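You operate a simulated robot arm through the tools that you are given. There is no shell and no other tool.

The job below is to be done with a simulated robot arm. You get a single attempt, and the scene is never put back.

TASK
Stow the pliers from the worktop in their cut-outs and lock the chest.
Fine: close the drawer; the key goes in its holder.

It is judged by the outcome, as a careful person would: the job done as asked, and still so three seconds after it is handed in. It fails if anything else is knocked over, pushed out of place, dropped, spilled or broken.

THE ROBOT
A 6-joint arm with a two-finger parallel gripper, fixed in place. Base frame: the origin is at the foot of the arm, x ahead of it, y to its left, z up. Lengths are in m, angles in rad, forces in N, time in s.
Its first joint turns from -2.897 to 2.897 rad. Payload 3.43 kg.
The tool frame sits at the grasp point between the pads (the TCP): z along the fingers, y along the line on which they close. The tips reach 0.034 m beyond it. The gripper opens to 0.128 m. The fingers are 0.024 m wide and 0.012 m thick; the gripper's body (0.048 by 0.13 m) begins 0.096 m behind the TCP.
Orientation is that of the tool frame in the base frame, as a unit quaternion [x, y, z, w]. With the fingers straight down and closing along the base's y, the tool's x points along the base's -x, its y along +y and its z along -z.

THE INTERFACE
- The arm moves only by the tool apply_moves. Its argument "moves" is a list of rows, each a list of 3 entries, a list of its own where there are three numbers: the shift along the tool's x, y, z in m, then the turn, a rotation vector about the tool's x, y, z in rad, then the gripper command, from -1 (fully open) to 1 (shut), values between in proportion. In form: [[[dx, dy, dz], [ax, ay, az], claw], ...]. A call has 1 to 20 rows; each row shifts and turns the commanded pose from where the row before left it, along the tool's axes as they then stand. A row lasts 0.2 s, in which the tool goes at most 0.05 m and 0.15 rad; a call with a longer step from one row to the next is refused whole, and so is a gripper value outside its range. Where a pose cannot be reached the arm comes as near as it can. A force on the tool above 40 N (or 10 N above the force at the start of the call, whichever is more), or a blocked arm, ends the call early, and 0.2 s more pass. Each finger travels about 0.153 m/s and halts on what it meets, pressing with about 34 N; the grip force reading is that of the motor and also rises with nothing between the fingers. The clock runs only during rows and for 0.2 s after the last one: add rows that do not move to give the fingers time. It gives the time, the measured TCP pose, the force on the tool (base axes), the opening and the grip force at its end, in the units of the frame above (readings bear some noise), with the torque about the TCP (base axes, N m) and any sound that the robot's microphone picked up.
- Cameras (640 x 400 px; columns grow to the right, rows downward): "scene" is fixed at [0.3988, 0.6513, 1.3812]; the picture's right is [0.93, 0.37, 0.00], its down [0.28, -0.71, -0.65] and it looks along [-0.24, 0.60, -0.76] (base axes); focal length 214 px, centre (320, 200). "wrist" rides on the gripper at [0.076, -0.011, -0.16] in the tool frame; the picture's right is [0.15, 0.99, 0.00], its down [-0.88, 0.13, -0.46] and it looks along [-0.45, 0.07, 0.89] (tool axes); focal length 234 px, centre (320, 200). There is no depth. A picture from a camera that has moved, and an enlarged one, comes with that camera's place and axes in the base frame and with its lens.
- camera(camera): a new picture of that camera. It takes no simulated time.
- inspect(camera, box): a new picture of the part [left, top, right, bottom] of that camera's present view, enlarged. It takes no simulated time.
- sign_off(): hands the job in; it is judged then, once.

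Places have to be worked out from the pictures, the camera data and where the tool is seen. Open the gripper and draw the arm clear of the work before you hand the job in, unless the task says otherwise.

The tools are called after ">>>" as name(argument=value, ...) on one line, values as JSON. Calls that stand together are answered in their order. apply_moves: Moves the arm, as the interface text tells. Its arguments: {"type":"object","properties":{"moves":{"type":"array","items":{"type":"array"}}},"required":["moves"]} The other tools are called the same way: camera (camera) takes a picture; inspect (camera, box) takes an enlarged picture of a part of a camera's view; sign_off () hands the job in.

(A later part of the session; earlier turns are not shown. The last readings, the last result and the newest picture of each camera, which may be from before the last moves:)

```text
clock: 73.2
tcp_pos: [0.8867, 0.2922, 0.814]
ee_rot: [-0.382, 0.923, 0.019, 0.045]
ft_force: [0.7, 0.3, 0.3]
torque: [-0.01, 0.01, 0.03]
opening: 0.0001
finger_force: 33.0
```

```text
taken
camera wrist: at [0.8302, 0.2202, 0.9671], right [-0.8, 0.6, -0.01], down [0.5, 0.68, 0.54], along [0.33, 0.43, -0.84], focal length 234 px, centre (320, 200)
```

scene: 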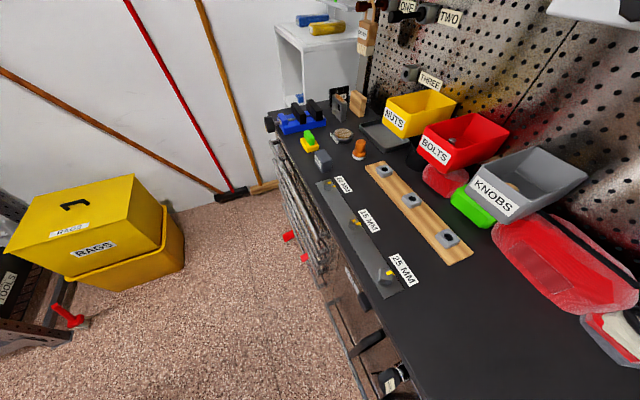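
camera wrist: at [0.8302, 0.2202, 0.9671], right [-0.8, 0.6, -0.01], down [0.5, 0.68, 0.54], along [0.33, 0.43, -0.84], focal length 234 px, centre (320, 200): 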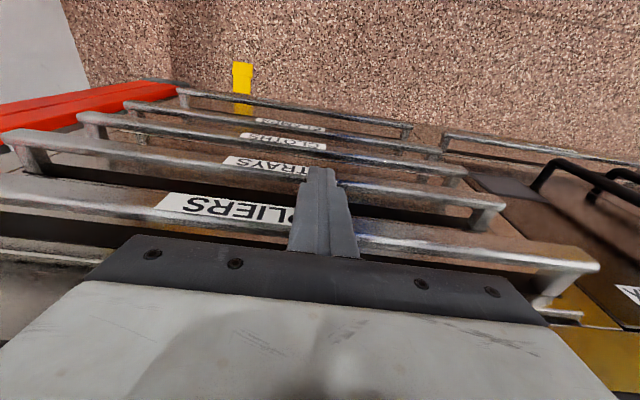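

It's still moving freely at u≈0.834, so I'll continue in 4 mm steps.

>>> apply_moves(moves=[[[-0.004, 0, 0.0004], [0, 0, 0], 1], [[-0.004, 0, 0.0004], [0, 0, 0], 1], [[-0.004, 0, 0.0004], [0, 0, 0], 1], [[0, 0, 0], [0, 0, 0], 1]])

>>> camera(camera="wrist")

```text
clock: 74.2
tcp_pos: [0.893, 0.3001, 0.8149]
ee_rot: [-0.382, 0.923, 0.019, 0.045]
ft_force: [-16.7, -11.7, -1.2]
torque: [0.1, -0.17, 0.03]
opening: 0.0003
finger_force: 32.9
```

```text
taken
camera wrist: at [0.8385, 0.2278, 0.9675], right [-0.8, 0.6, -0.01], down [0.5, 0.68, 0.54], along [0.33, 0.43, -0.84], focal length 234 px, centre (320, 200)
```

wrist: 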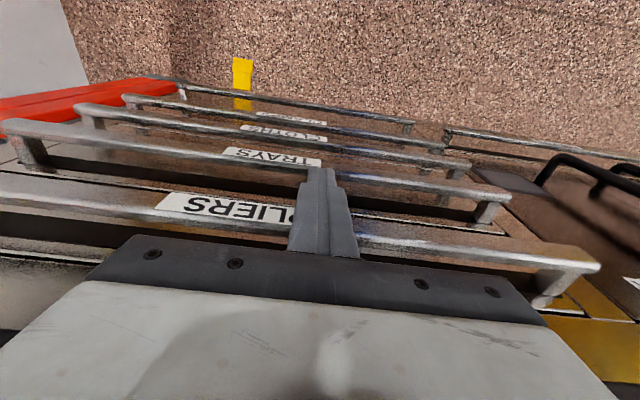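

The force jumped to about −20 N along the push at u≈0.844, and the drawer front looks flush with its neighbours, so it's closed. I'll back the fingers off straight away from the handle and check that the drawer stays shut and the bench hasn't moved.

>>> apply_moves(moves=[[[0.005, 0, -0.0005], [0, 0, 0], 1], [[0.01, 0, -0.001], [0, 0, 0], 1], [[0.03, 0, -0.003], [0, 0, 0], 1], [[0.04, 0, -0.004], [0, 0, 0], 1], [[0.04, 0, -0.004], [0, 0, 0], 1], [[0.04, 0, -0.004], [0, 0, 0], 1], [[0.02, 0, -0.04], [0, 0, 0], 1], [[0.02, 0, -0.04], [0, -0.1, 0], 1], [[0, 0, 0], [0, -0.1, 0], 1], [[0, 0, 0], [0, 0, 0], 1]])

>>> camera(camera="wrist")

>>> camera(camera="scene")

```text
clock: 76.4
tcp_pos: [0.7433, 0.1491, 0.8904]
ee_rot: [-0.378, 0.914, 0.057, 0.138]
ft_force: [-0.6, -0.7, -1.1]
torque: [-0.02, 0.01, -0.02]
opening: 0.0
finger_force: 32.8
```

```text
taken
camera wrist: at [0.6674, 0.057, 1.0226], right [-0.8, 0.6, -0.04], down [0.41, 0.59, 0.7], along [0.44, 0.54, -0.72], focal length 234 px, centre (320, 200)
```

wrist: 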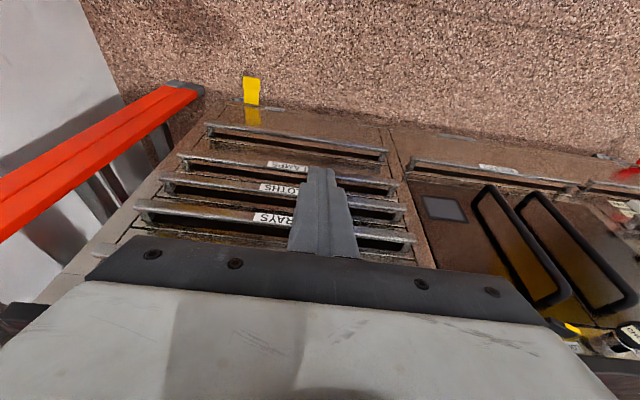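

```text
taken
```

scene: 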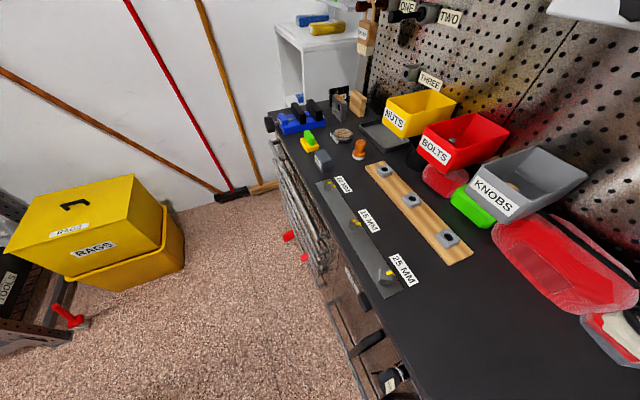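

The drawer stays shut, and the bench and worktop items in the scene view are unchanged. Next is the lock: I'll rise and slide left along the bench to face the CHEST key, tilting the camera forward.

>>> apply_moves(moves=[[[-0.0023, 0.039, -0.0075], [0, 0, 0], 0], [[-0.0023, 0.039, -0.0075], [0, 0, 0], -1], [[-0.0023, 0.039, -0.0075], [0, 0, 0], -1], [[-0.0023, 0.039, -0.0075], [0, 0, 0], -1], [[-0.0023, 0.039, -0.0075], [0, 0, 0], -1], [[-0.0023, 0.039, -0.0075], [0, 0, 0], -1], [[-0.0023, 0.039, -0.0075], [0, 0, 0], -1], [[-0.0023, 0.039, -0.0075], [0, 0, 0], -1], [[-0.0023, 0.039, -0.0075], [0, 0, 0], -1], [[-0.0023, 0.039, -0.0075], [0, 0, 0], -1], [[-0.0023, 0.039, -0.0075], [0, 0, 0], -1], [[-0.0023, 0.039, -0.0075], [0, 0, 0], -1], [[-0.0023, 0.039, -0.0075], [0, 0, 0], -1], [[-0.0023, 0.039, -0.0075], [0, 0, 0], -1], [[0, 0, 0], [0, -0.1, 0], -1], [[0, 0, 0], [0, -0.1, 0], -1], [[0, 0, 0], [0, -0.1, 0], -1], [[0, 0, 0], [0, 0, 0], -1]])

>>> camera(camera="wrist")

```text
clock: 80.2
tcp_pos: [0.3565, 0.5344, 0.9993]
ee_rot: [-0.366, 0.883, 0.113, 0.273]
ft_force: [-1.6, -0.2, 0.3]
torque: [-0.01, -0.03, 0.02]
opening: 0.1281
finger_force: 0.1
```

```text
taken
camera wrist: at [0.258, 0.4201, 1.0904], right [-0.79, 0.61, -0.08], down [0.24, 0.42, 0.87], along [0.57, 0.67, -0.48], focal length 234 px, centre (320, 200)
```

wrist: 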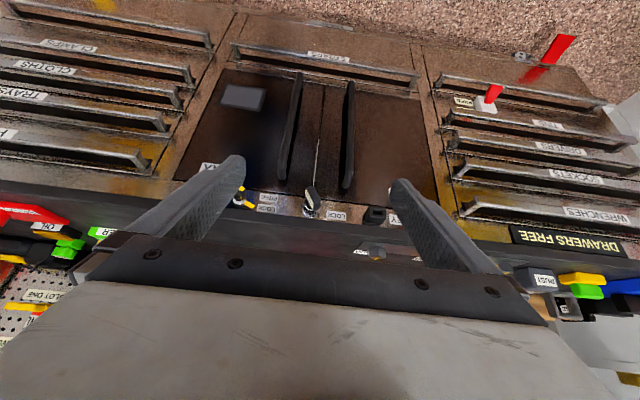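

From here I can see the lock strip and a status sign reading "DRAWERS FREE", and the closed PLIERS drawer lines up with the others. I'll enlarge the lock, the sign and the drawer stack.

>>> inspect(camera="wrist", box=[220, 160, 420, 260])

>>> inspect(camera="wrist", box=[280, 165, 360, 225])

>>> inspect(camera="wrist", box=[420, 60, 640, 260])

>>> inspect(camera="wrist", box=[0, 0, 240, 200])

```text
3.20 times, centred on (320, 210) of wrist
camera zoom: at [0.258, 0.4201, 1.0904], right [-0.79, 0.61, -0.08], down [0.24, 0.42, 0.87], along [0.57, 0.67, -0.48], focal length 749 px, centre (320, 168)
```

zoom: 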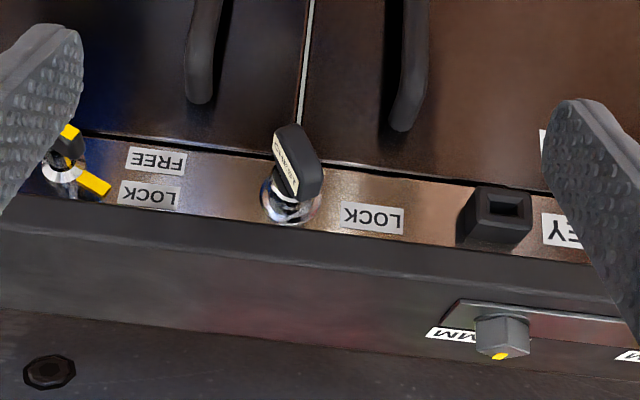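

```text
6.67 times, centred on (320, 195) of wrist
camera zoom: at [0.258, 0.4201, 1.0904], right [-0.79, 0.61, -0.08], down [0.24, 0.42, 0.87], along [0.57, 0.67, -0.48], focal length 1561 px, centre (320, 233)
```

zoom: 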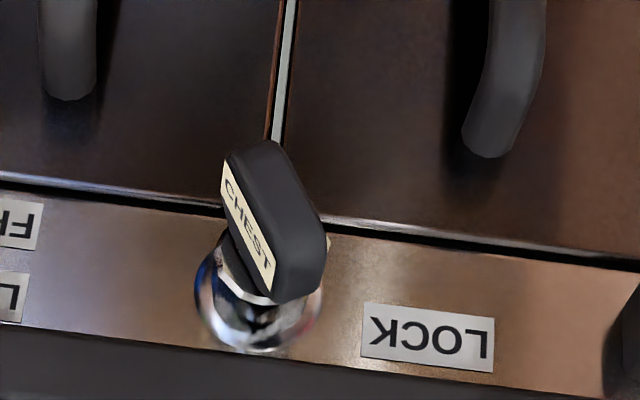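

```text
2.00 times, centred on (530, 160) of wrist
camera zoom: at [0.258, 0.4201, 1.0904], right [-0.79, 0.61, -0.08], down [0.24, 0.42, 0.87], along [0.57, 0.67, -0.48], focal length 468 px, centre (-100, 280)
```

zoom: 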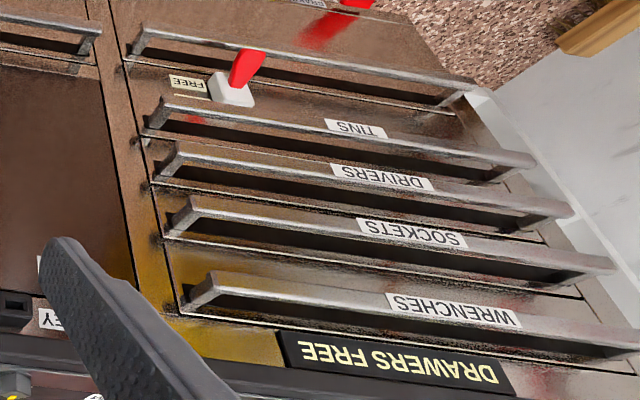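

```text
2.00 times, centred on (120, 100) of wrist
camera zoom: at [0.258, 0.4201, 1.0904], right [-0.79, 0.61, -0.08], down [0.24, 0.42, 0.87], along [0.57, 0.67, -0.48], focal length 468 px, centre (720, 400)
```

zoom: 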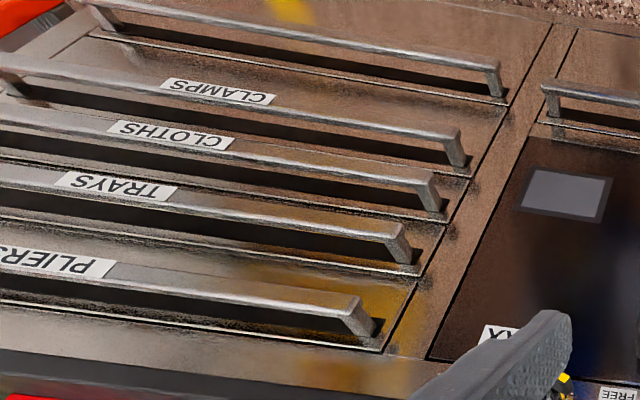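

The PLIERS drawer is flush, and the key stands in the CHEST cylinder at about (u 0.90, v −0.131, z 0.89) with a LOCK label to its left. To see the key's angle head-on and turn it, I'll swing the tool toward horizontal in stages.

>>> apply_moves(moves=[[[0, 0, 0], [0, -0.1, 0], -1], [[0, 0, 0], [0, -0.1, 0], -1], [[0, 0, 0], [0, -0.1, 0], -1], [[0, 0, 0], [0, -0.1, 0], -1], [[0, 0, 0], [0, -0.1, 0], -1], [[0, 0, 0], [0, 0, 0], -1]])

>>> camera(camera="wrist")

>>> inspect(camera="scene", box=[350, 340, 450, 400])

```text
clock: 81.6
tcp_pos: [0.3575, 0.5349, 1.001]
ee_rot: [-0.326, 0.787, 0.201, 0.483]
ft_force: [-0.5, -1.3, 1.1]
torque: [0.0, 0.02, -0.02]
opening: 0.128
finger_force: 0.1
```

```text
taken
camera wrist: at [0.2415, 0.4027, 1.0067], right [-0.75, 0.65, -0.13], down [-0.1, 0.09, 0.99], along [0.66, 0.75, 0.0], focal length 234 px, centre (320, 200)
```

wrist: 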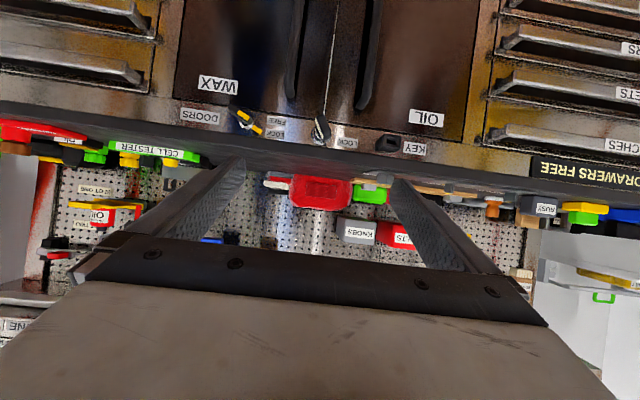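

```text
6.40 times, centred on (400, 370) of scene
camera zoom: at [0.3988, 0.6513, 1.3812], right [0.93, 0.37, 0.0], down [0.28, -0.71, -0.65], along [-0.24, 0.6, -0.76], focal length 1373 px, centre (-192, -888)
```

zoom: 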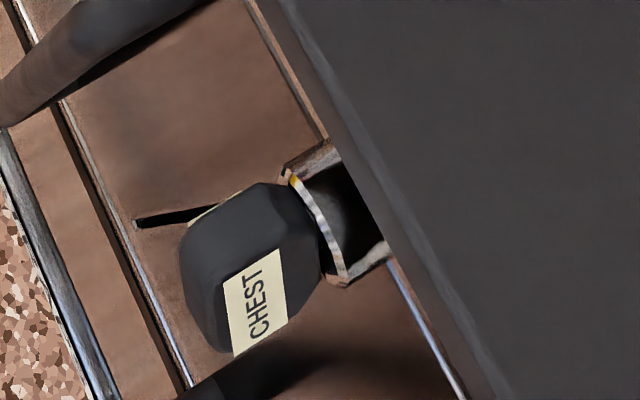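

This near-horizontal view faces the lock strip. I'll enlarge the key, the DOORS knob and the labels.

>>> inspect(camera="wrist", box=[290, 90, 370, 150])

>>> inspect(camera="wrist", box=[180, 90, 340, 160])

>>> inspect(camera="wrist", box=[340, 100, 460, 170])

```text
6.67 times, centred on (330, 120) of wrist
camera zoom: at [0.2415, 0.4027, 1.0067], right [-0.75, 0.65, -0.13], down [-0.1, 0.09, 0.99], along [0.66, 0.75, 0.0], focal length 1561 px, centre (253, 733)
```

zoom: 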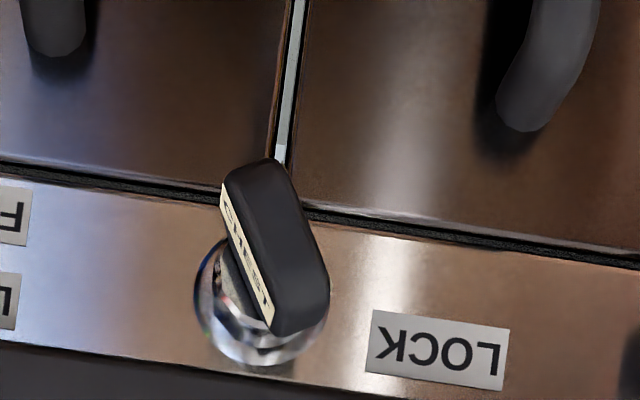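

```text
4.00 times, centred on (260, 125) of wrist
camera zoom: at [0.2415, 0.4027, 1.0067], right [-0.75, 0.65, -0.13], down [-0.1, 0.09, 0.99], along [0.66, 0.75, 0.0], focal length 937 px, centre (560, 500)
```

zoom: 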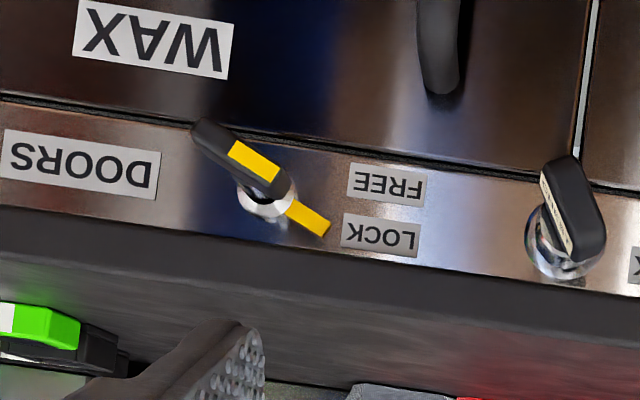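

```text
5.33 times, centred on (400, 135) of wrist
camera zoom: at [0.2415, 0.4027, 1.0067], right [-0.75, 0.65, -0.13], down [-0.1, 0.09, 0.99], along [0.66, 0.75, 0.0], focal length 1249 px, centre (-107, 547)
```

zoom: 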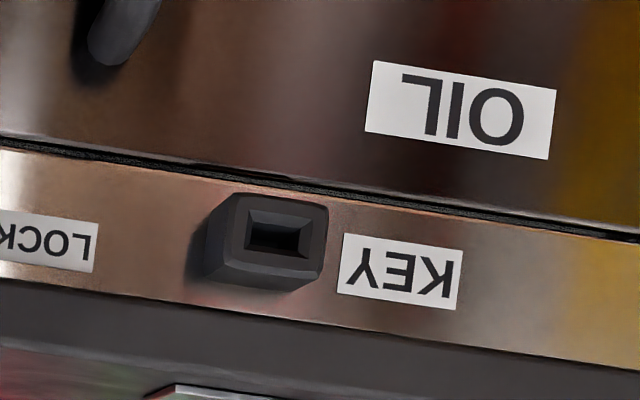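

Seen head-on, the key bow is a slab about 16 mm thick and 38 mm wide, leaning about 27° left of vertical, spanning u≈0.838–0.872 at z≈0.889, v≈−0.131. I'll bring the tool fully horizontal, roll it to match the bow's faces and stop well short of the key to check.

>>> apply_moves(moves=[[[0, 0, 0], [0, -0.12, 0], -0.1], [[0, 0, 0], [0, -0.12, 0], -0.1], [[0, 0, 0], [0, -0.12, 0], -0.1], [[0, 0, 0], [0, -0.108, 0], -0.1], [[0.0278, 0.0013, 0.01], [0, 0, 0], -0.1], [[0.0278, 0.0013, 0.01], [0, 0, 0], -0.1], [[0.0278, 0.0013, 0.01], [0, 0, 0], -0.1], [[0.0278, 0.0013, 0.01], [0, 0, 0], -0.1], [[0, 0, 0], [0, 0, 0], -0.1]])

>>> camera(camera="wrist")

```text
clock: 83.6
tcp_pos: [0.3816, 0.5674, 0.8878]
ee_rot: [-0.272, 0.654, 0.271, 0.652]
ft_force: [-0.3, 0.4, 0.1]
torque: [0.01, -0.01, 0.02]
opening: 0.0705
finger_force: 0.0
```

```text
taken
camera wrist: at [0.2776, 0.4461, 0.8141], right [-0.7, 0.7, -0.15], down [-0.41, -0.23, 0.88], along [0.58, 0.68, 0.45], focal length 234 px, centre (320, 200)
```

wrist: 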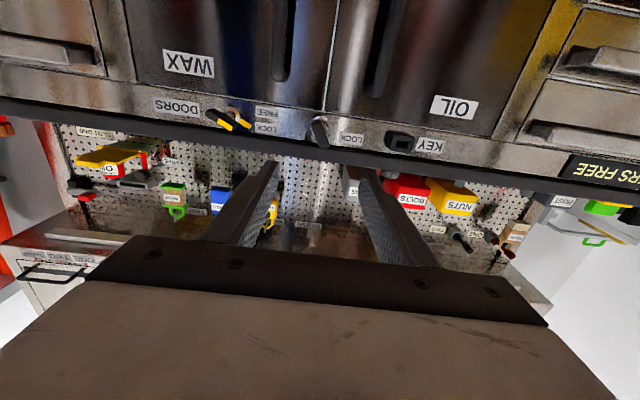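

The tool is horizontal and reachable here, with the TCP at v≈−0.131, z≈0.888. I'll zoom on the key and lock from this lower viewpoint.

>>> inspect(camera="wrist", box=[280, 100, 360, 150])

>>> inspect(camera="wrist", box=[370, 110, 450, 160])

>>> inspect(camera="wrist", box=[190, 90, 290, 150])

```text
8.00 times, centred on (320, 125) of wrist
camera zoom: at [0.2776, 0.4461, 0.8141], right [-0.7, 0.7, -0.15], down [-0.41, -0.23, 0.88], along [0.58, 0.68, 0.45], focal length 1873 px, centre (320, 800)
```

zoom: 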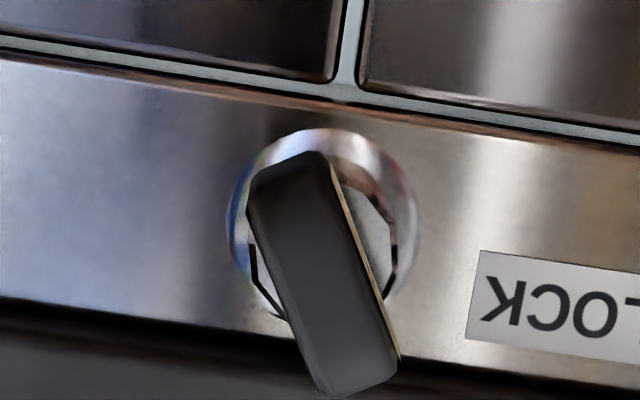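

```text
8.00 times, centred on (410, 135) of wrist
camera zoom: at [0.2776, 0.4461, 0.8141], right [-0.7, 0.7, -0.15], down [-0.41, -0.23, 0.88], along [0.58, 0.68, 0.45], focal length 1873 px, centre (-400, 720)
```

zoom: 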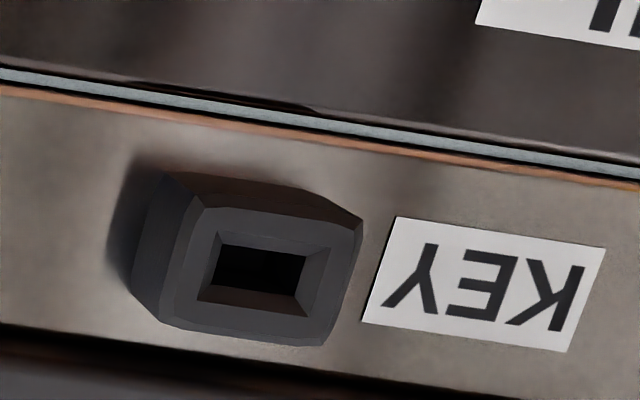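

```text
6.40 times, centred on (240, 120) of wrist
camera zoom: at [0.2776, 0.4461, 0.8141], right [-0.7, 0.7, -0.15], down [-0.41, -0.23, 0.88], along [0.58, 0.68, 0.45], focal length 1499 px, centre (832, 712)
```

zoom: 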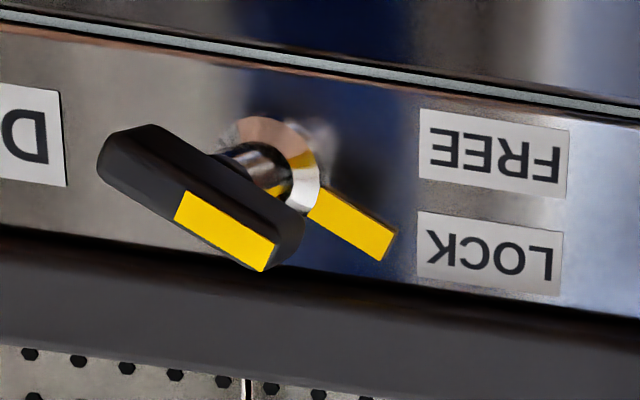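

The lock axis works out at v≈−0.130, z≈0.883, with the bow's outer end at u≈0.845; the DOORS pointer is a separate lock and I'll leave it alone. I'll lower 5 mm, roll −0.48 rad to match the bow, narrow the fingers to 45 mm and advance to u≈0.79 for a check.

>>> apply_moves(moves=[[[0.0048, -0.0014, 0], [0, 0, 0], 0.3], [[0, 0, 0], [0, 0, -0.12], 0.3], [[0, 0, 0], [0, 0, -0.12], 0.3], [[0, 0, 0], [0, 0, -0.12], 0.3], [[0, 0, 0], [0, 0, -0.12], 0.3], [[0, 0, 0.03], [0, 0, 0], 0.3], [[0, 0, 0.03], [0, 0, 0], 0.3], [[0, 0, 0.03], [0, 0, 0], 0.3], [[0, 0, 0.025], [0, 0, 0], 0.3], [[0, 0, 0], [0, 0, 0], 0.3]])

>>> camera(camera="wrist")

>>> inspect(camera="wrist", box=[250, 110, 390, 210])

>>> inspect(camera="scene", box=[330, 320, 460, 400])

```text
clock: 85.8
tcp_pos: [0.4659, 0.6482, 0.882]
ee_rot: [-0.419, 0.571, 0.107, 0.698]
ft_force: [0.1, 0.8, -0.1]
torque: [-0.03, -0.01, -0.01]
opening: 0.0448
finger_force: 0.1
```

```text
taken
camera wrist: at [0.384, 0.5031, 0.8232], right [-0.57, 0.57, -0.59], down [-0.69, 0.05, 0.72], along [0.44, 0.82, 0.36], focal length 234 px, centre (320, 200)
```

wrist: 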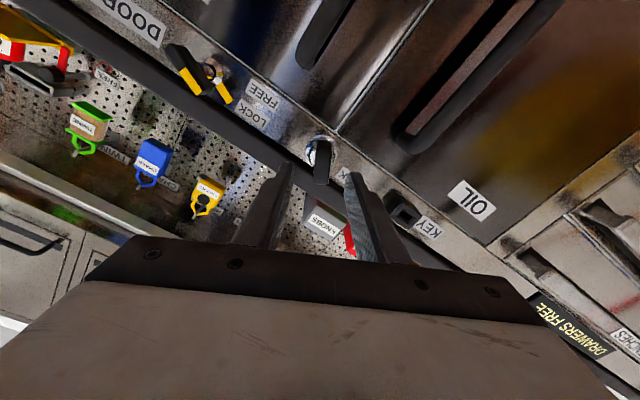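

```text
4.00 times, centred on (320, 160) of wrist
camera zoom: at [0.384, 0.5031, 0.8232], right [-0.57, 0.57, -0.59], down [-0.69, 0.05, 0.72], along [0.44, 0.82, 0.36], focal length 937 px, centre (320, 360)
```

zoom: 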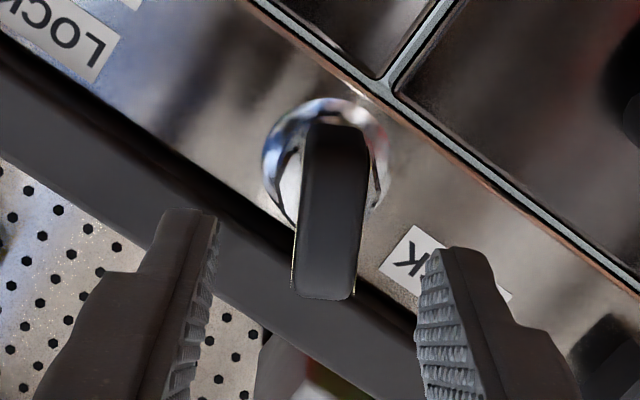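

```text
4.92 times, centred on (395, 360) of scene
camera zoom: at [0.3988, 0.6513, 1.3812], right [0.93, 0.37, 0.0], down [0.28, -0.71, -0.65], along [-0.24, 0.6, -0.76], focal length 1056 px, centre (-49, -588)
```

zoom: 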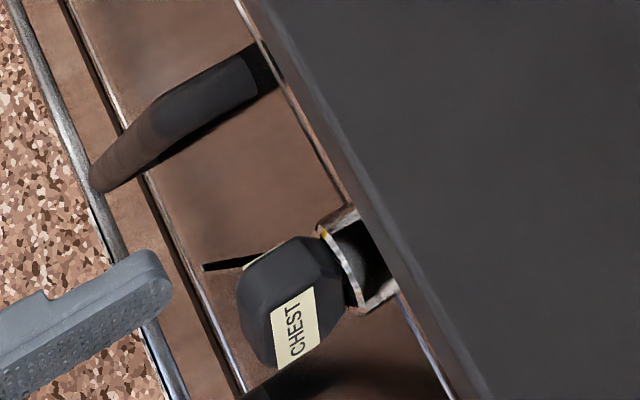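

The bow sits between the fingers, needing about 0.08 rad more roll and about 2 mm of sideways shift. I'll apply both and advance to u≈0.833 with the fingers still open.

>>> apply_moves(moves=[[[-0.001, 0.002, 0], [0, 0, -0.08], 0.3], [[0, 0, 0.015], [0, 0, 0], 0.3], [[0, 0, 0.015], [0, 0, 0], 0.3], [[0, 0, 0.015], [0, 0, 0], 0.3], [[0, 0, 0], [0, 0, 0], 0.3], [[0, 0, 0], [0, 0, 0], 0.3]])

>>> camera(camera="wrist")

>>> inspect(camera="wrist", box=[250, 130, 390, 230])

>>> inspect(camera="scene", box=[330, 320, 460, 400])

```text
clock: 87.2
tcp_pos: [0.494, 0.6804, 0.8825]
ee_rot: [-0.442, 0.554, 0.08, 0.701]
ft_force: [-0.4, -0.2, 0.8]
torque: [-0.03, -0.02, -0.01]
opening: 0.0447
finger_force: 0.1
```

```text
taken
camera wrist: at [0.417, 0.533, 0.8266], right [-0.54, 0.54, -0.65], down [-0.73, 0.09, 0.68], along [0.42, 0.84, 0.34], focal length 234 px, centre (320, 200)
```

wrist: 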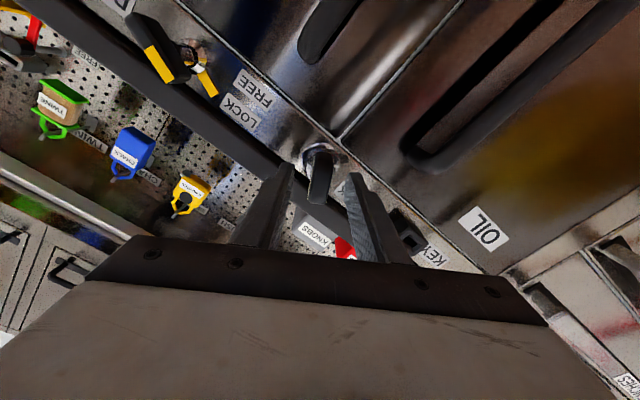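

```text
4.00 times, centred on (320, 180) of wrist
camera zoom: at [0.417, 0.533, 0.8266], right [-0.54, 0.54, -0.65], down [-0.73, 0.09, 0.68], along [0.42, 0.84, 0.34], focal length 937 px, centre (320, 280)
```

zoom: 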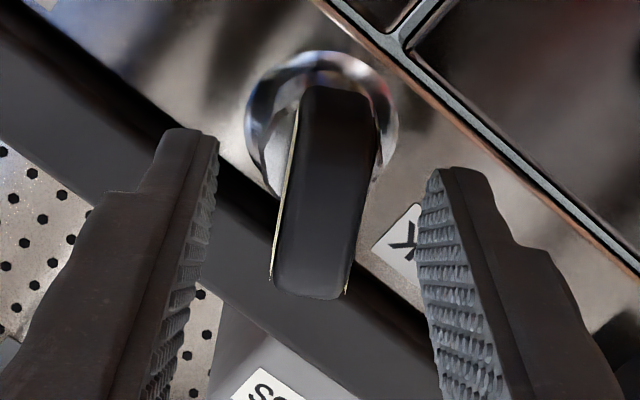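

```text
4.92 times, centred on (395, 360) of scene
camera zoom: at [0.3988, 0.6513, 1.3812], right [0.93, 0.37, 0.0], down [0.28, -0.71, -0.65], along [-0.24, 0.6, -0.76], focal length 1056 px, centre (-49, -588)
```

zoom: 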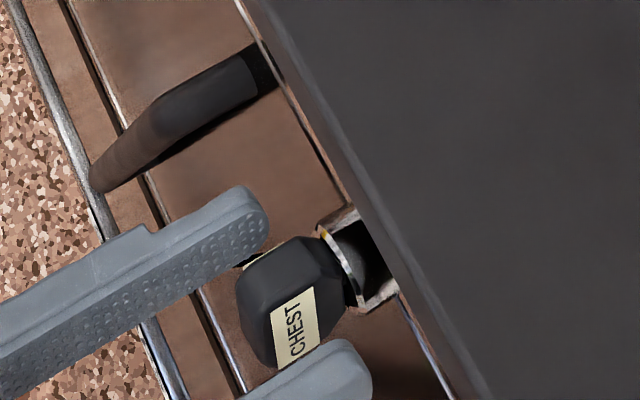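

The roll now matches the bow's faces. Rechecking the geometry, the bow's centre is about 4 mm lower along tool x than my TCP, giving an axis near z≈0.879, v≈−0.130. I'll correct that, move 6 mm further in and look again before closing.

>>> apply_moves(moves=[[[0.004, 0.0009, 0], [0, 0, 0], 0.3], [[0, 0, 0.006], [0, 0, 0], 0.3], [[0, 0, 0], [0, 0, 0], 0.3], [[0, 0, 0], [0, 0, 0], 0.3]])

>>> inspect(camera="wrist", box=[250, 130, 390, 230])

>>> inspect(camera="scene", box=[330, 320, 460, 400])

```text
clock: 88.2
tcp_pos: [0.5003, 0.6848, 0.8789]
ee_rot: [-0.441, 0.554, 0.079, 0.702]
ft_force: [0.3, -0.2, 0.9]
torque: [-0.03, 0.02, 0.01]
opening: 0.0446
finger_force: 0.1
```

```text
4.00 times, centred on (320, 180) of wrist
camera zoom: at [0.4222, 0.5365, 0.8227], right [-0.54, 0.54, -0.65], down [-0.73, 0.09, 0.68], along [0.42, 0.84, 0.34], focal length 937 px, centre (320, 280)
```

zoom: 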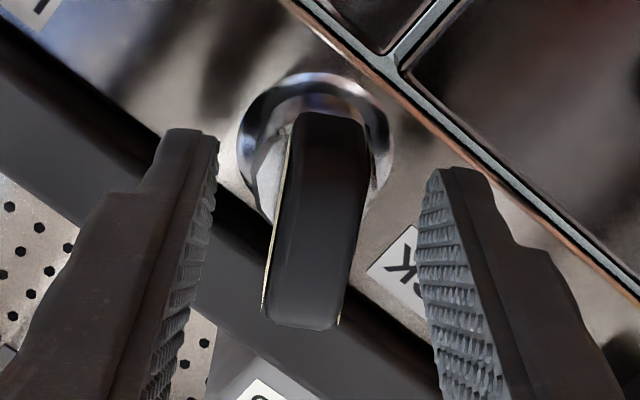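

```text
4.92 times, centred on (395, 360) of scene
camera zoom: at [0.3988, 0.6513, 1.3812], right [0.93, 0.37, 0.0], down [0.28, -0.71, -0.65], along [-0.24, 0.6, -0.76], focal length 1056 px, centre (-49, -588)
```

zoom: 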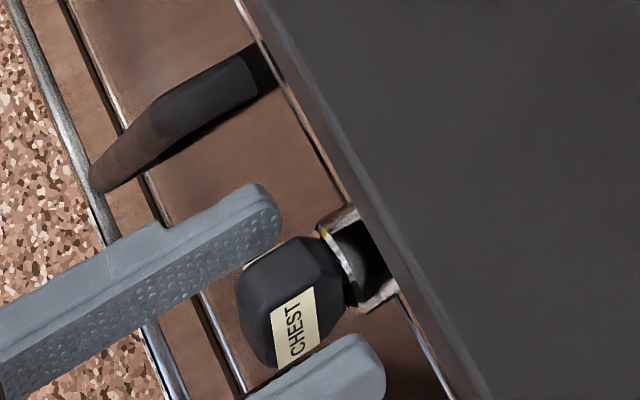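

The bow is now centred on the tool axis in both directions, so I'll close the fingers on it.

>>> apply_moves(moves=[[[0, 0, 0], [0, 0, 0], 0.5], [[0, 0, 0], [0, 0, 0], 0.7], [[0, 0, 0], [0, 0, 0], 1], [[0, 0, 0], [0, 0, 0], 1], [[0, 0, 0], [0, 0, 0], 1]])

>>> inspect(camera="wrist", box=[250, 130, 390, 230])

```text
clock: 89.4
tcp_pos: [0.5003, 0.6836, 0.879]
ee_rot: [-0.441, 0.554, 0.079, 0.702]
ft_force: [7.7, -4.6, 7.8]
torque: [0.18, -0.17, -0.28]
opening: 0.0136
finger_force: 34.3
```

```text
4.00 times, centred on (320, 180) of wrist
camera zoom: at [0.4226, 0.5361, 0.8232], right [-0.54, 0.54, -0.65], down [-0.73, 0.09, 0.68], along [0.42, 0.84, 0.34], focal length 937 px, centre (320, 280)
```

zoom: 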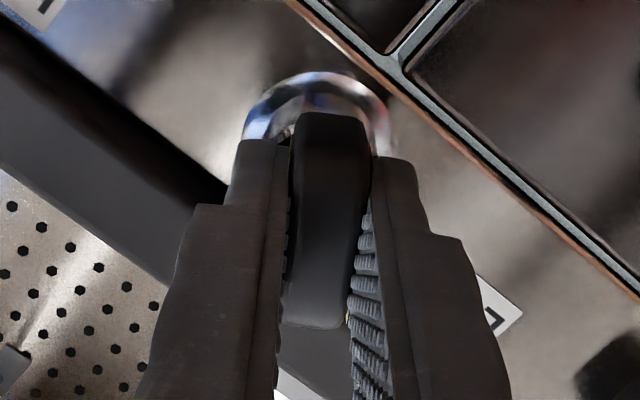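

The key is held (13.6 mm thick, 34 N) with a small sideways load. Before turning it, I'll look closely at the collar markings and the status sign to work out the direction to LOCK.

>>> inspect(camera="scene", box=[382, 355, 422, 395])

>>> inspect(camera="wrist", box=[296, 146, 352, 181])

>>> camera(camera="wrist")

```text
10.00 times, centred on (402, 375) of scene
camera zoom: at [0.3988, 0.6513, 1.3812], right [0.93, 0.37, 0.0], down [0.28, -0.71, -0.65], along [-0.24, 0.6, -0.76], focal length 2145 px, centre (-500, -1550)
```

zoom: 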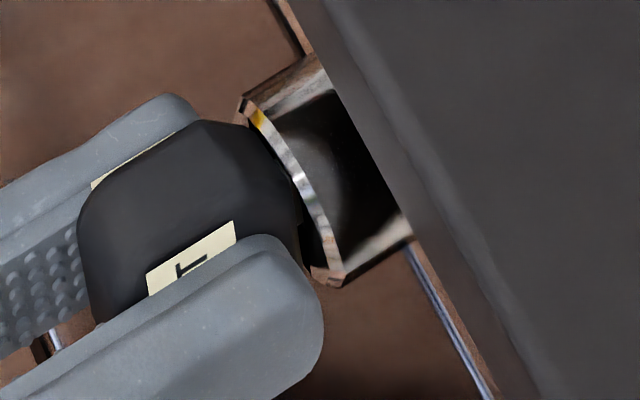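

```text
11.43 times, centred on (324, 164) of wrist
camera zoom: at [0.4226, 0.5361, 0.8232], right [-0.54, 0.54, -0.65], down [-0.73, 0.09, 0.68], along [0.42, 0.84, 0.34], focal length 2676 px, centre (274, 617)
```

zoom: 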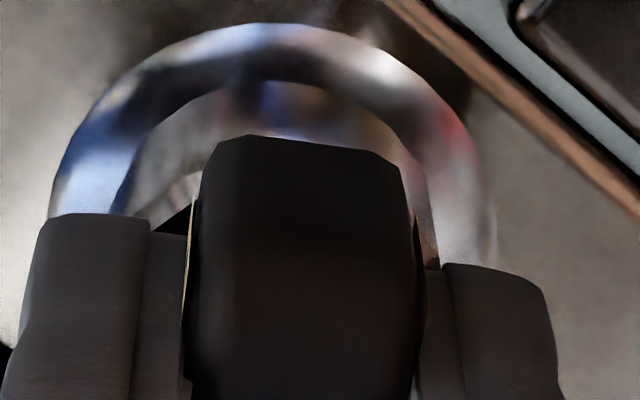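

```text
taken
camera wrist: at [0.4226, 0.5361, 0.8232], right [-0.54, 0.54, -0.65], down [-0.73, 0.09, 0.68], along [0.42, 0.84, 0.34], focal length 234 px, centre (320, 200)
```

wrist: 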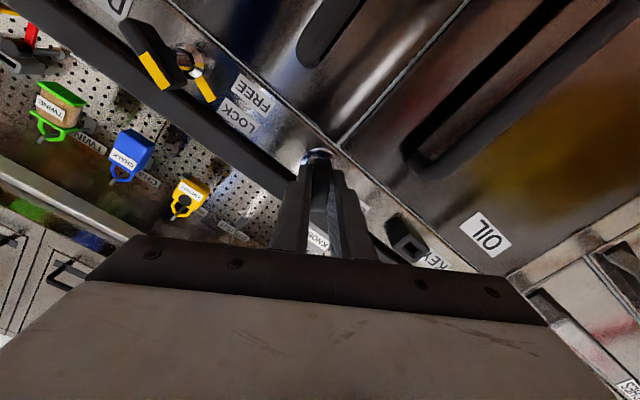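

The mark on the collar looks like a reflection, so there's no pointer; only the LOCK label to the left hints that the top of the bow should go left (counter-clockwise seen from the front). I'll relieve the side load and test a small counter-clockwise turn, reading the torque.

>>> apply_moves(moves=[[[0, -0.001, 0], [0, 0, 0], 1], [[0, 0, 0], [0, 0, -0.04], 1], [[0, 0, 0], [0, 0, -0.04], 1], [[0, 0, 0], [0, 0, 0], 1]])

```text
clock: 90.4
tcp_pos: [0.5004, 0.6841, 0.879]
ee_rot: [-0.464, 0.536, 0.052, 0.704]
ft_force: [10.9, 6.1, 5.8]
torque: [0.2, -0.15, -0.16]
opening: 0.0138
finger_force: 34.2
```

There's almost no torque about the key axis, so the key seems to turn this way. I'll continue counter-clockwise a little and verify in pictures that the key follows.

>>> apply_moves(moves=[[[0, 0, 0], [0, 0, -0.05], 1], [[0, 0, 0], [0, 0, -0.05], 1], [[0, 0, 0], [0, 0, -0.05], 1], [[0, 0, 0], [0, 0, 0], 1]])

>>> inspect(camera="wrist", box=[250, 130, 390, 230])

>>> inspect(camera="scene", box=[362, 345, 442, 395])

```text
clock: 91.4
tcp_pos: [0.5, 0.6833, 0.8801]
ee_rot: [-0.502, 0.5, -0.002, 0.705]
ft_force: [10.3, 4.3, 4.0]
torque: [0.14, -0.1, -0.2]
opening: 0.0135
finger_force: 34.1
```

```text
4.00 times, centred on (320, 180) of wrist
camera zoom: at [0.4312, 0.5273, 0.8365], right [-0.42, 0.42, -0.81], down [-0.83, 0.19, 0.53], along [0.37, 0.89, 0.27], focal length 937 px, centre (320, 280)
```

zoom: 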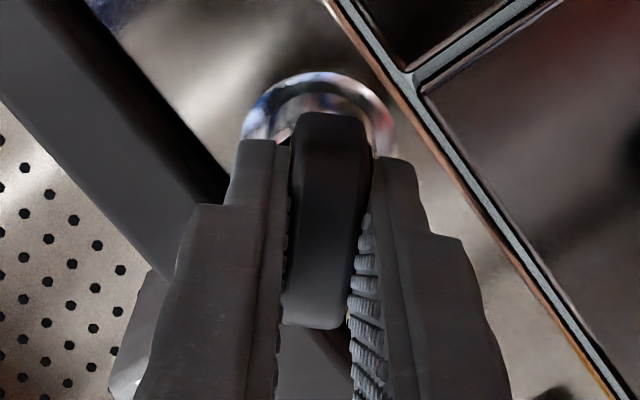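

```text
8.00 times, centred on (402, 370) of scene
camera zoom: at [0.3988, 0.6513, 1.3812], right [0.93, 0.37, 0.0], down [0.28, -0.71, -0.65], along [-0.24, 0.6, -0.76], focal length 1716 px, centre (-336, -1160)
```

zoom: 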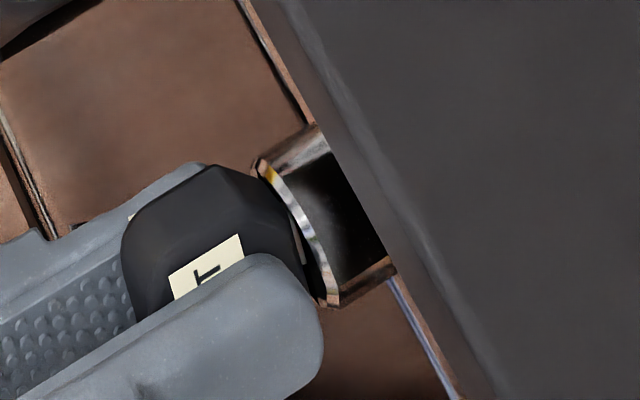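

The key follows the gripper with negligible torque. I'll continue counter-clockwise in small steps toward horizontal.

>>> apply_moves(moves=[[[0, 0, 0], [0, 0, -0.06], 1], [[0, 0, 0], [0, 0, -0.06], 1], [[0, 0, 0], [0, 0, -0.06], 1], [[0, 0, 0], [0, 0, -0.06], 1], [[0, 0, 0], [0, 0, -0.06], 1], [[0, 0, 0], [0, 0, 0], 1]])

>>> camera(camera="wrist")

```text
clock: 92.8
tcp_pos: [0.4998, 0.6821, 0.8792]
ee_rot: [-0.572, 0.419, -0.107, 0.697]
ft_force: [8.8, -1.8, 4.2]
torque: [0.08, -0.08, -0.33]
opening: 0.0137
finger_force: 34.4
```

```text
taken
camera wrist: at [0.4389, 0.5197, 0.8569], right [-0.23, 0.23, -0.94], down [-0.92, 0.27, 0.29], along [0.32, 0.93, 0.15], focal length 234 px, centre (320, 200)
```

wrist: 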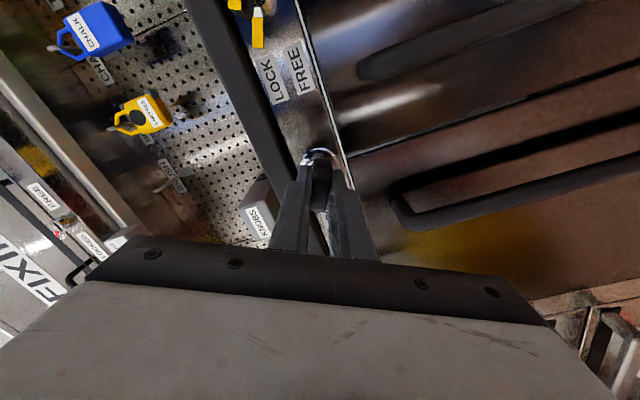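

Still no resistance. I'll ease the small side load and continue toward horizontal.

>>> apply_moves(moves=[[[0.0005, -0.0007, 0], [0, 0, -0.06], 1], [[0, 0, 0], [0, 0, -0.06], 1], [[0, 0, 0], [0, 0, -0.06], 1], [[0, 0, 0], [0, 0, -0.06], 1], [[0, 0, 0], [0, 0, -0.06], 1], [[0, 0, 0], [0, 0, 0], 1]])

>>> inspect(camera="wrist", box=[250, 120, 390, 220])

>>> inspect(camera="scene", box=[362, 345, 442, 395])

```text
clock: 94.2
tcp_pos: [0.5, 0.6828, 0.8793]
ee_rot: [-0.627, 0.328, -0.211, 0.674]
ft_force: [1.0, 7.1, 2.4]
torque: [0.15, -0.14, 0.01]
opening: 0.0135
finger_force: 33.6
```

```text
4.00 times, centred on (320, 170) of wrist
camera zoom: at [0.4421, 0.5166, 0.8798], right [-0.03, 0.02, -1.0], down [-0.95, 0.31, 0.03], along [0.31, 0.95, 0.01], focal length 937 px, centre (320, 320)
```

zoom: 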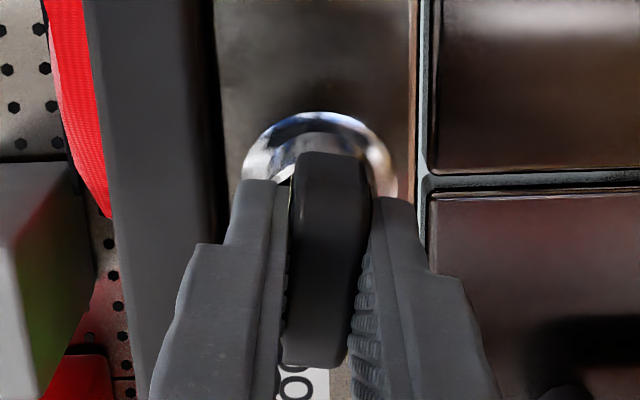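

```text
8.00 times, centred on (402, 370) of scene
camera zoom: at [0.3988, 0.6513, 1.3812], right [0.93, 0.37, 0.0], down [0.28, -0.71, -0.65], along [-0.24, 0.6, -0.76], focal length 1716 px, centre (-336, -1160)
```

zoom: 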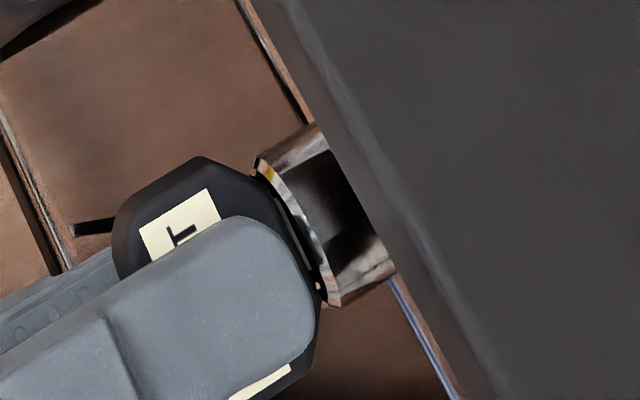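

The bow is nearly horizontal and still turns freely, with no click or stop yet. I'll continue in small steps, watching the torque.

>>> apply_moves(moves=[[[0, 0, 0], [0, 0, -0.06], 1], [[0, 0, 0], [0, 0, -0.06], 1], [[0, 0, 0], [0, 0, -0.06], 1], [[0, 0, 0], [0, 0, 0], 1]])

>>> camera(camera="wrist")

```text
clock: 95.2
tcp_pos: [0.5009, 0.6817, 0.879]
ee_rot: [0.655, -0.272, 0.27, -0.652]
ft_force: [-2.8, -8.8, -3.3]
torque: [-0.09, 0.06, -0.15]
opening: 0.0139
finger_force: 34.4
```

```text
taken
camera wrist: at [0.4418, 0.5166, 0.8933], right [0.1, -0.11, -0.99], down [-0.95, 0.3, -0.13], along [0.31, 0.95, -0.07], focal length 234 px, centre (320, 200)
```

wrist: 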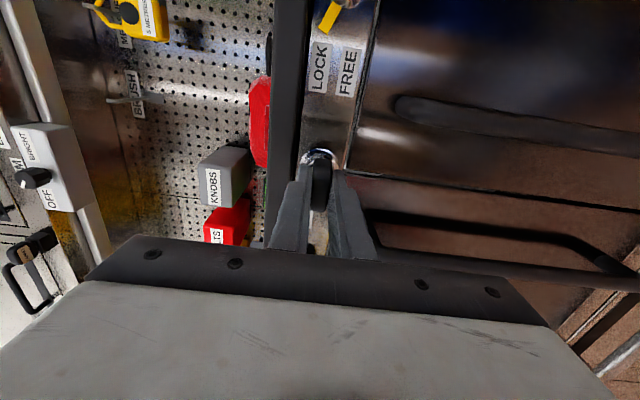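

The bow is horizontal now, with no end stop felt. I'll go a little further counter-clockwise to find where it stops.

>>> apply_moves(moves=[[[0, 0, 0], [0, 0, -0.05], 1], [[0, 0, 0], [0, 0, -0.05], 1], [[0, 0, 0], [0, 0, 0], 1]])

>>> inspect(camera="wrist", box=[250, 120, 390, 220])

>>> inspect(camera="scene", box=[362, 345, 442, 395])

```text
clock: 96.0
tcp_pos: [0.4994, 0.6821, 0.8804]
ee_rot: [0.668, -0.238, 0.301, -0.637]
ft_force: [-5.3, -9.0, -7.8]
torque: [0.53, 0.71, -0.14]
opening: 0.015
finger_force: 34.1
```

```text
4.00 times, centred on (320, 170) of wrist
camera zoom: at [0.4406, 0.518, 0.9009], right [0.17, -0.18, -0.97], down [-0.93, 0.29, -0.22], along [0.32, 0.94, -0.12], focal length 937 px, centre (320, 320)
```

zoom: 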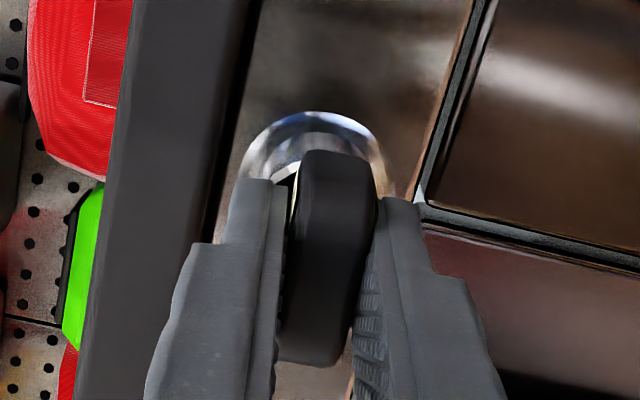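

```text
8.00 times, centred on (402, 370) of scene
camera zoom: at [0.3988, 0.6513, 1.3812], right [0.93, 0.37, 0.0], down [0.28, -0.71, -0.65], along [-0.24, 0.6, -0.76], focal length 1716 px, centre (-336, -1160)
```

zoom: 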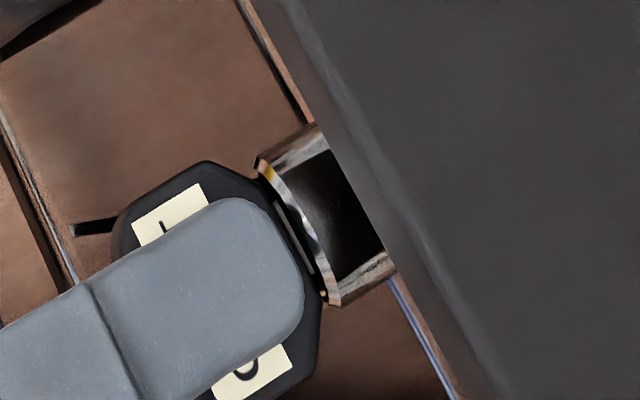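

The torque rose to about 0.9 N·m and the bow began twisting in the fingers, so the end stop is right where the bow is horizontal and points at LOCK. I'll back off that over-turn to relieve the load.

>>> apply_moves(moves=[[[0, 0, 0], [0, 0, 0.04], 1], [[0, 0, 0], [0, 0, 0.03], 1], [[0, 0, 0], [0, 0, 0], 1], [[0, 0, 0], [0, 0, 0], 1]])

>>> camera(camera="wrist")

```text
clock: 97.0
tcp_pos: [0.5001, 0.6833, 0.8809]
ee_rot: [0.658, -0.26, 0.279, -0.649]
ft_force: [-5.4, -7.1, -9.0]
torque: [0.11, 0.39, -0.08]
opening: 0.0137
finger_force: 33.8
```

```text
taken
camera wrist: at [0.4415, 0.5172, 0.8956], right [0.12, -0.13, -0.98], down [-0.94, 0.3, -0.15], along [0.31, 0.95, -0.08], focal length 234 px, centre (320, 200)
```

wrist: 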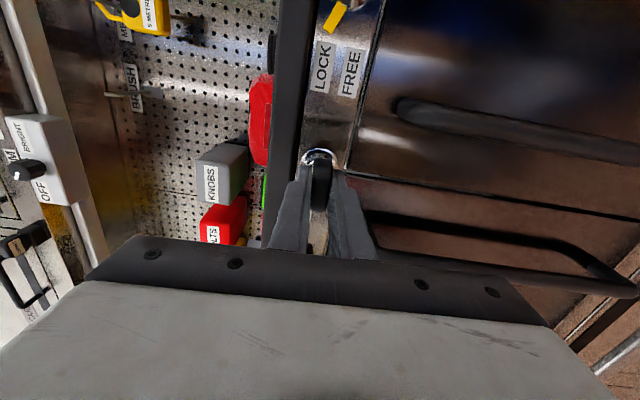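

Torque is relieved. I'll open the fingers now and back away a little, to check that the key stays at LOCK by itself and to read the status sign.

>>> apply_moves(moves=[[[0, 0.0008, 0], [0, 0, 0], 0.7], [[0, 0, 0], [0, 0, 0], 0.3], [[0, 0, 0], [0, 0, 0], 0.3], [[0, 0, -0.02], [0, 0, 0], 0.3], [[0, 0, -0.03], [0, 0, 0], 0.3], [[0, 0, -0.03], [0, 0, 0], 0.3], [[0, 0, -0.03], [0, 0, 0], 0.3], [[0, 0, 0], [0, 0, 0], 0.3]])

>>> camera(camera="wrist")

>>> inspect(camera="scene", box=[362, 345, 442, 395])

```text
clock: 98.8
tcp_pos: [0.4232, 0.6044, 0.8799]
ee_rot: [0.658, -0.261, 0.279, -0.648]
ft_force: [0.0, 0.7, -0.3]
torque: [0.03, 0.01, -0.02]
opening: 0.0446
finger_force: 0.0
```

```text
taken
camera wrist: at [0.3641, 0.4395, 0.8953], right [0.12, -0.13, -0.98], down [-0.94, 0.3, -0.15], along [0.31, 0.95, -0.08], focal length 234 px, centre (320, 200)
```

wrist: 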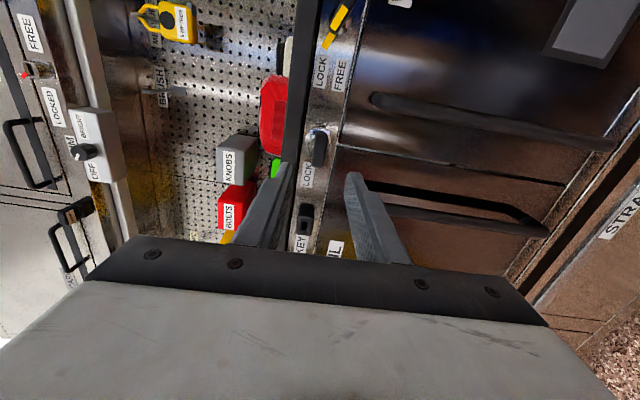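

```text
8.00 times, centred on (402, 370) of scene
camera zoom: at [0.3988, 0.6513, 1.3812], right [0.93, 0.37, 0.0], down [0.28, -0.71, -0.65], along [-0.24, 0.6, -0.76], focal length 1716 px, centre (-336, -1160)
```

zoom: 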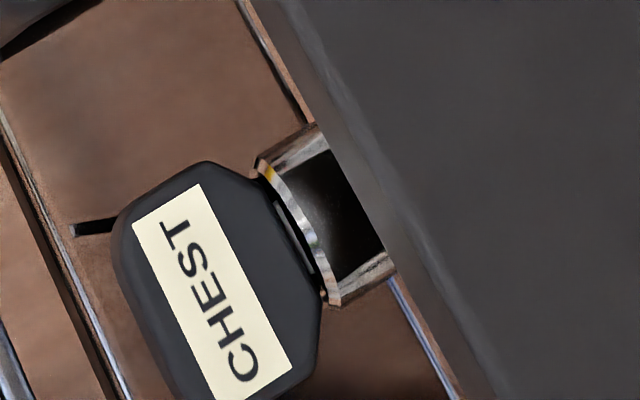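

The key stays horizontal at LOCK after release. I'll roll the gripper back level so the wrist camera can read the status sign.

>>> apply_moves(moves=[[[0, 0, -0.02], [0, 0, 0.145], 0.3], [[0, 0, -0.02], [0, 0, 0.145], 0.3], [[0, 0, 0], [0, 0, 0.145], 0.3], [[0, 0, 0], [0, 0, 0.145], 0.3], [[0, 0, 0], [0, 0, 0.145], 0.3], [[0, 0, 0], [0, 0, 0.145], 0.3], [[0, 0, 0], [0, 0, 0.145], 0.3], [[0, 0, 0], [0, 0, 0.145], 0.3], [[0, 0, 0], [0, 0, 0.145], 0.3], [[0, 0, 0], [0, 0, 0.145], 0.3], [[0, 0, 0], [0, 0, 0.14], 0.3], [[0, 0, 0], [0, 0, 0], 0.3]])

>>> camera(camera="wrist")

>>> inspect(camera="wrist", box=[500, 100, 640, 220])

>>> inspect(camera="wrist", box=[280, 90, 440, 190])

```text
clock: 101.4
tcp_pos: [0.3955, 0.5776, 0.8804]
ee_rot: [-0.274, 0.653, 0.268, 0.653]
ft_force: [0.2, -0.5, 0.3]
torque: [0.05, 0.04, 0.01]
opening: 0.0449
finger_force: 0.1
```

```text
taken
camera wrist: at [0.2904, 0.4557, 0.8063], right [-0.7, 0.7, -0.15], down [-0.42, -0.22, 0.88], along [0.58, 0.68, 0.45], focal length 234 px, centre (320, 200)
```

wrist: 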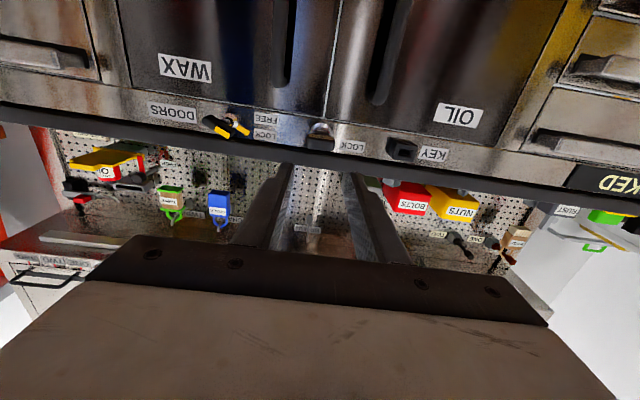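

```text
3.33 times, centred on (570, 160) of wrist
camera zoom: at [0.2904, 0.4557, 0.8063], right [-0.7, 0.7, -0.15], down [-0.42, -0.22, 0.88], along [0.58, 0.68, 0.45], focal length 781 px, centre (-513, 333)
```

zoom: 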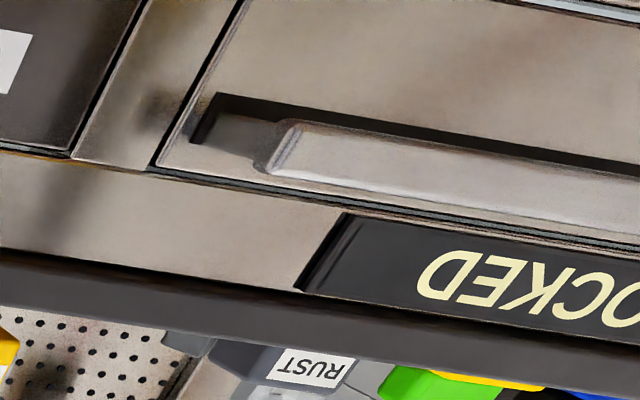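

```text
4.00 times, centred on (360, 140) of wrist
camera zoom: at [0.2904, 0.4557, 0.8063], right [-0.7, 0.7, -0.15], down [-0.42, -0.22, 0.88], along [0.58, 0.68, 0.45], focal length 937 px, centre (160, 440)
```

zoom: 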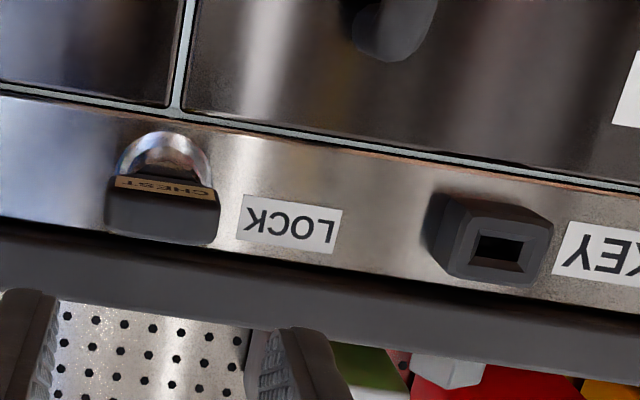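

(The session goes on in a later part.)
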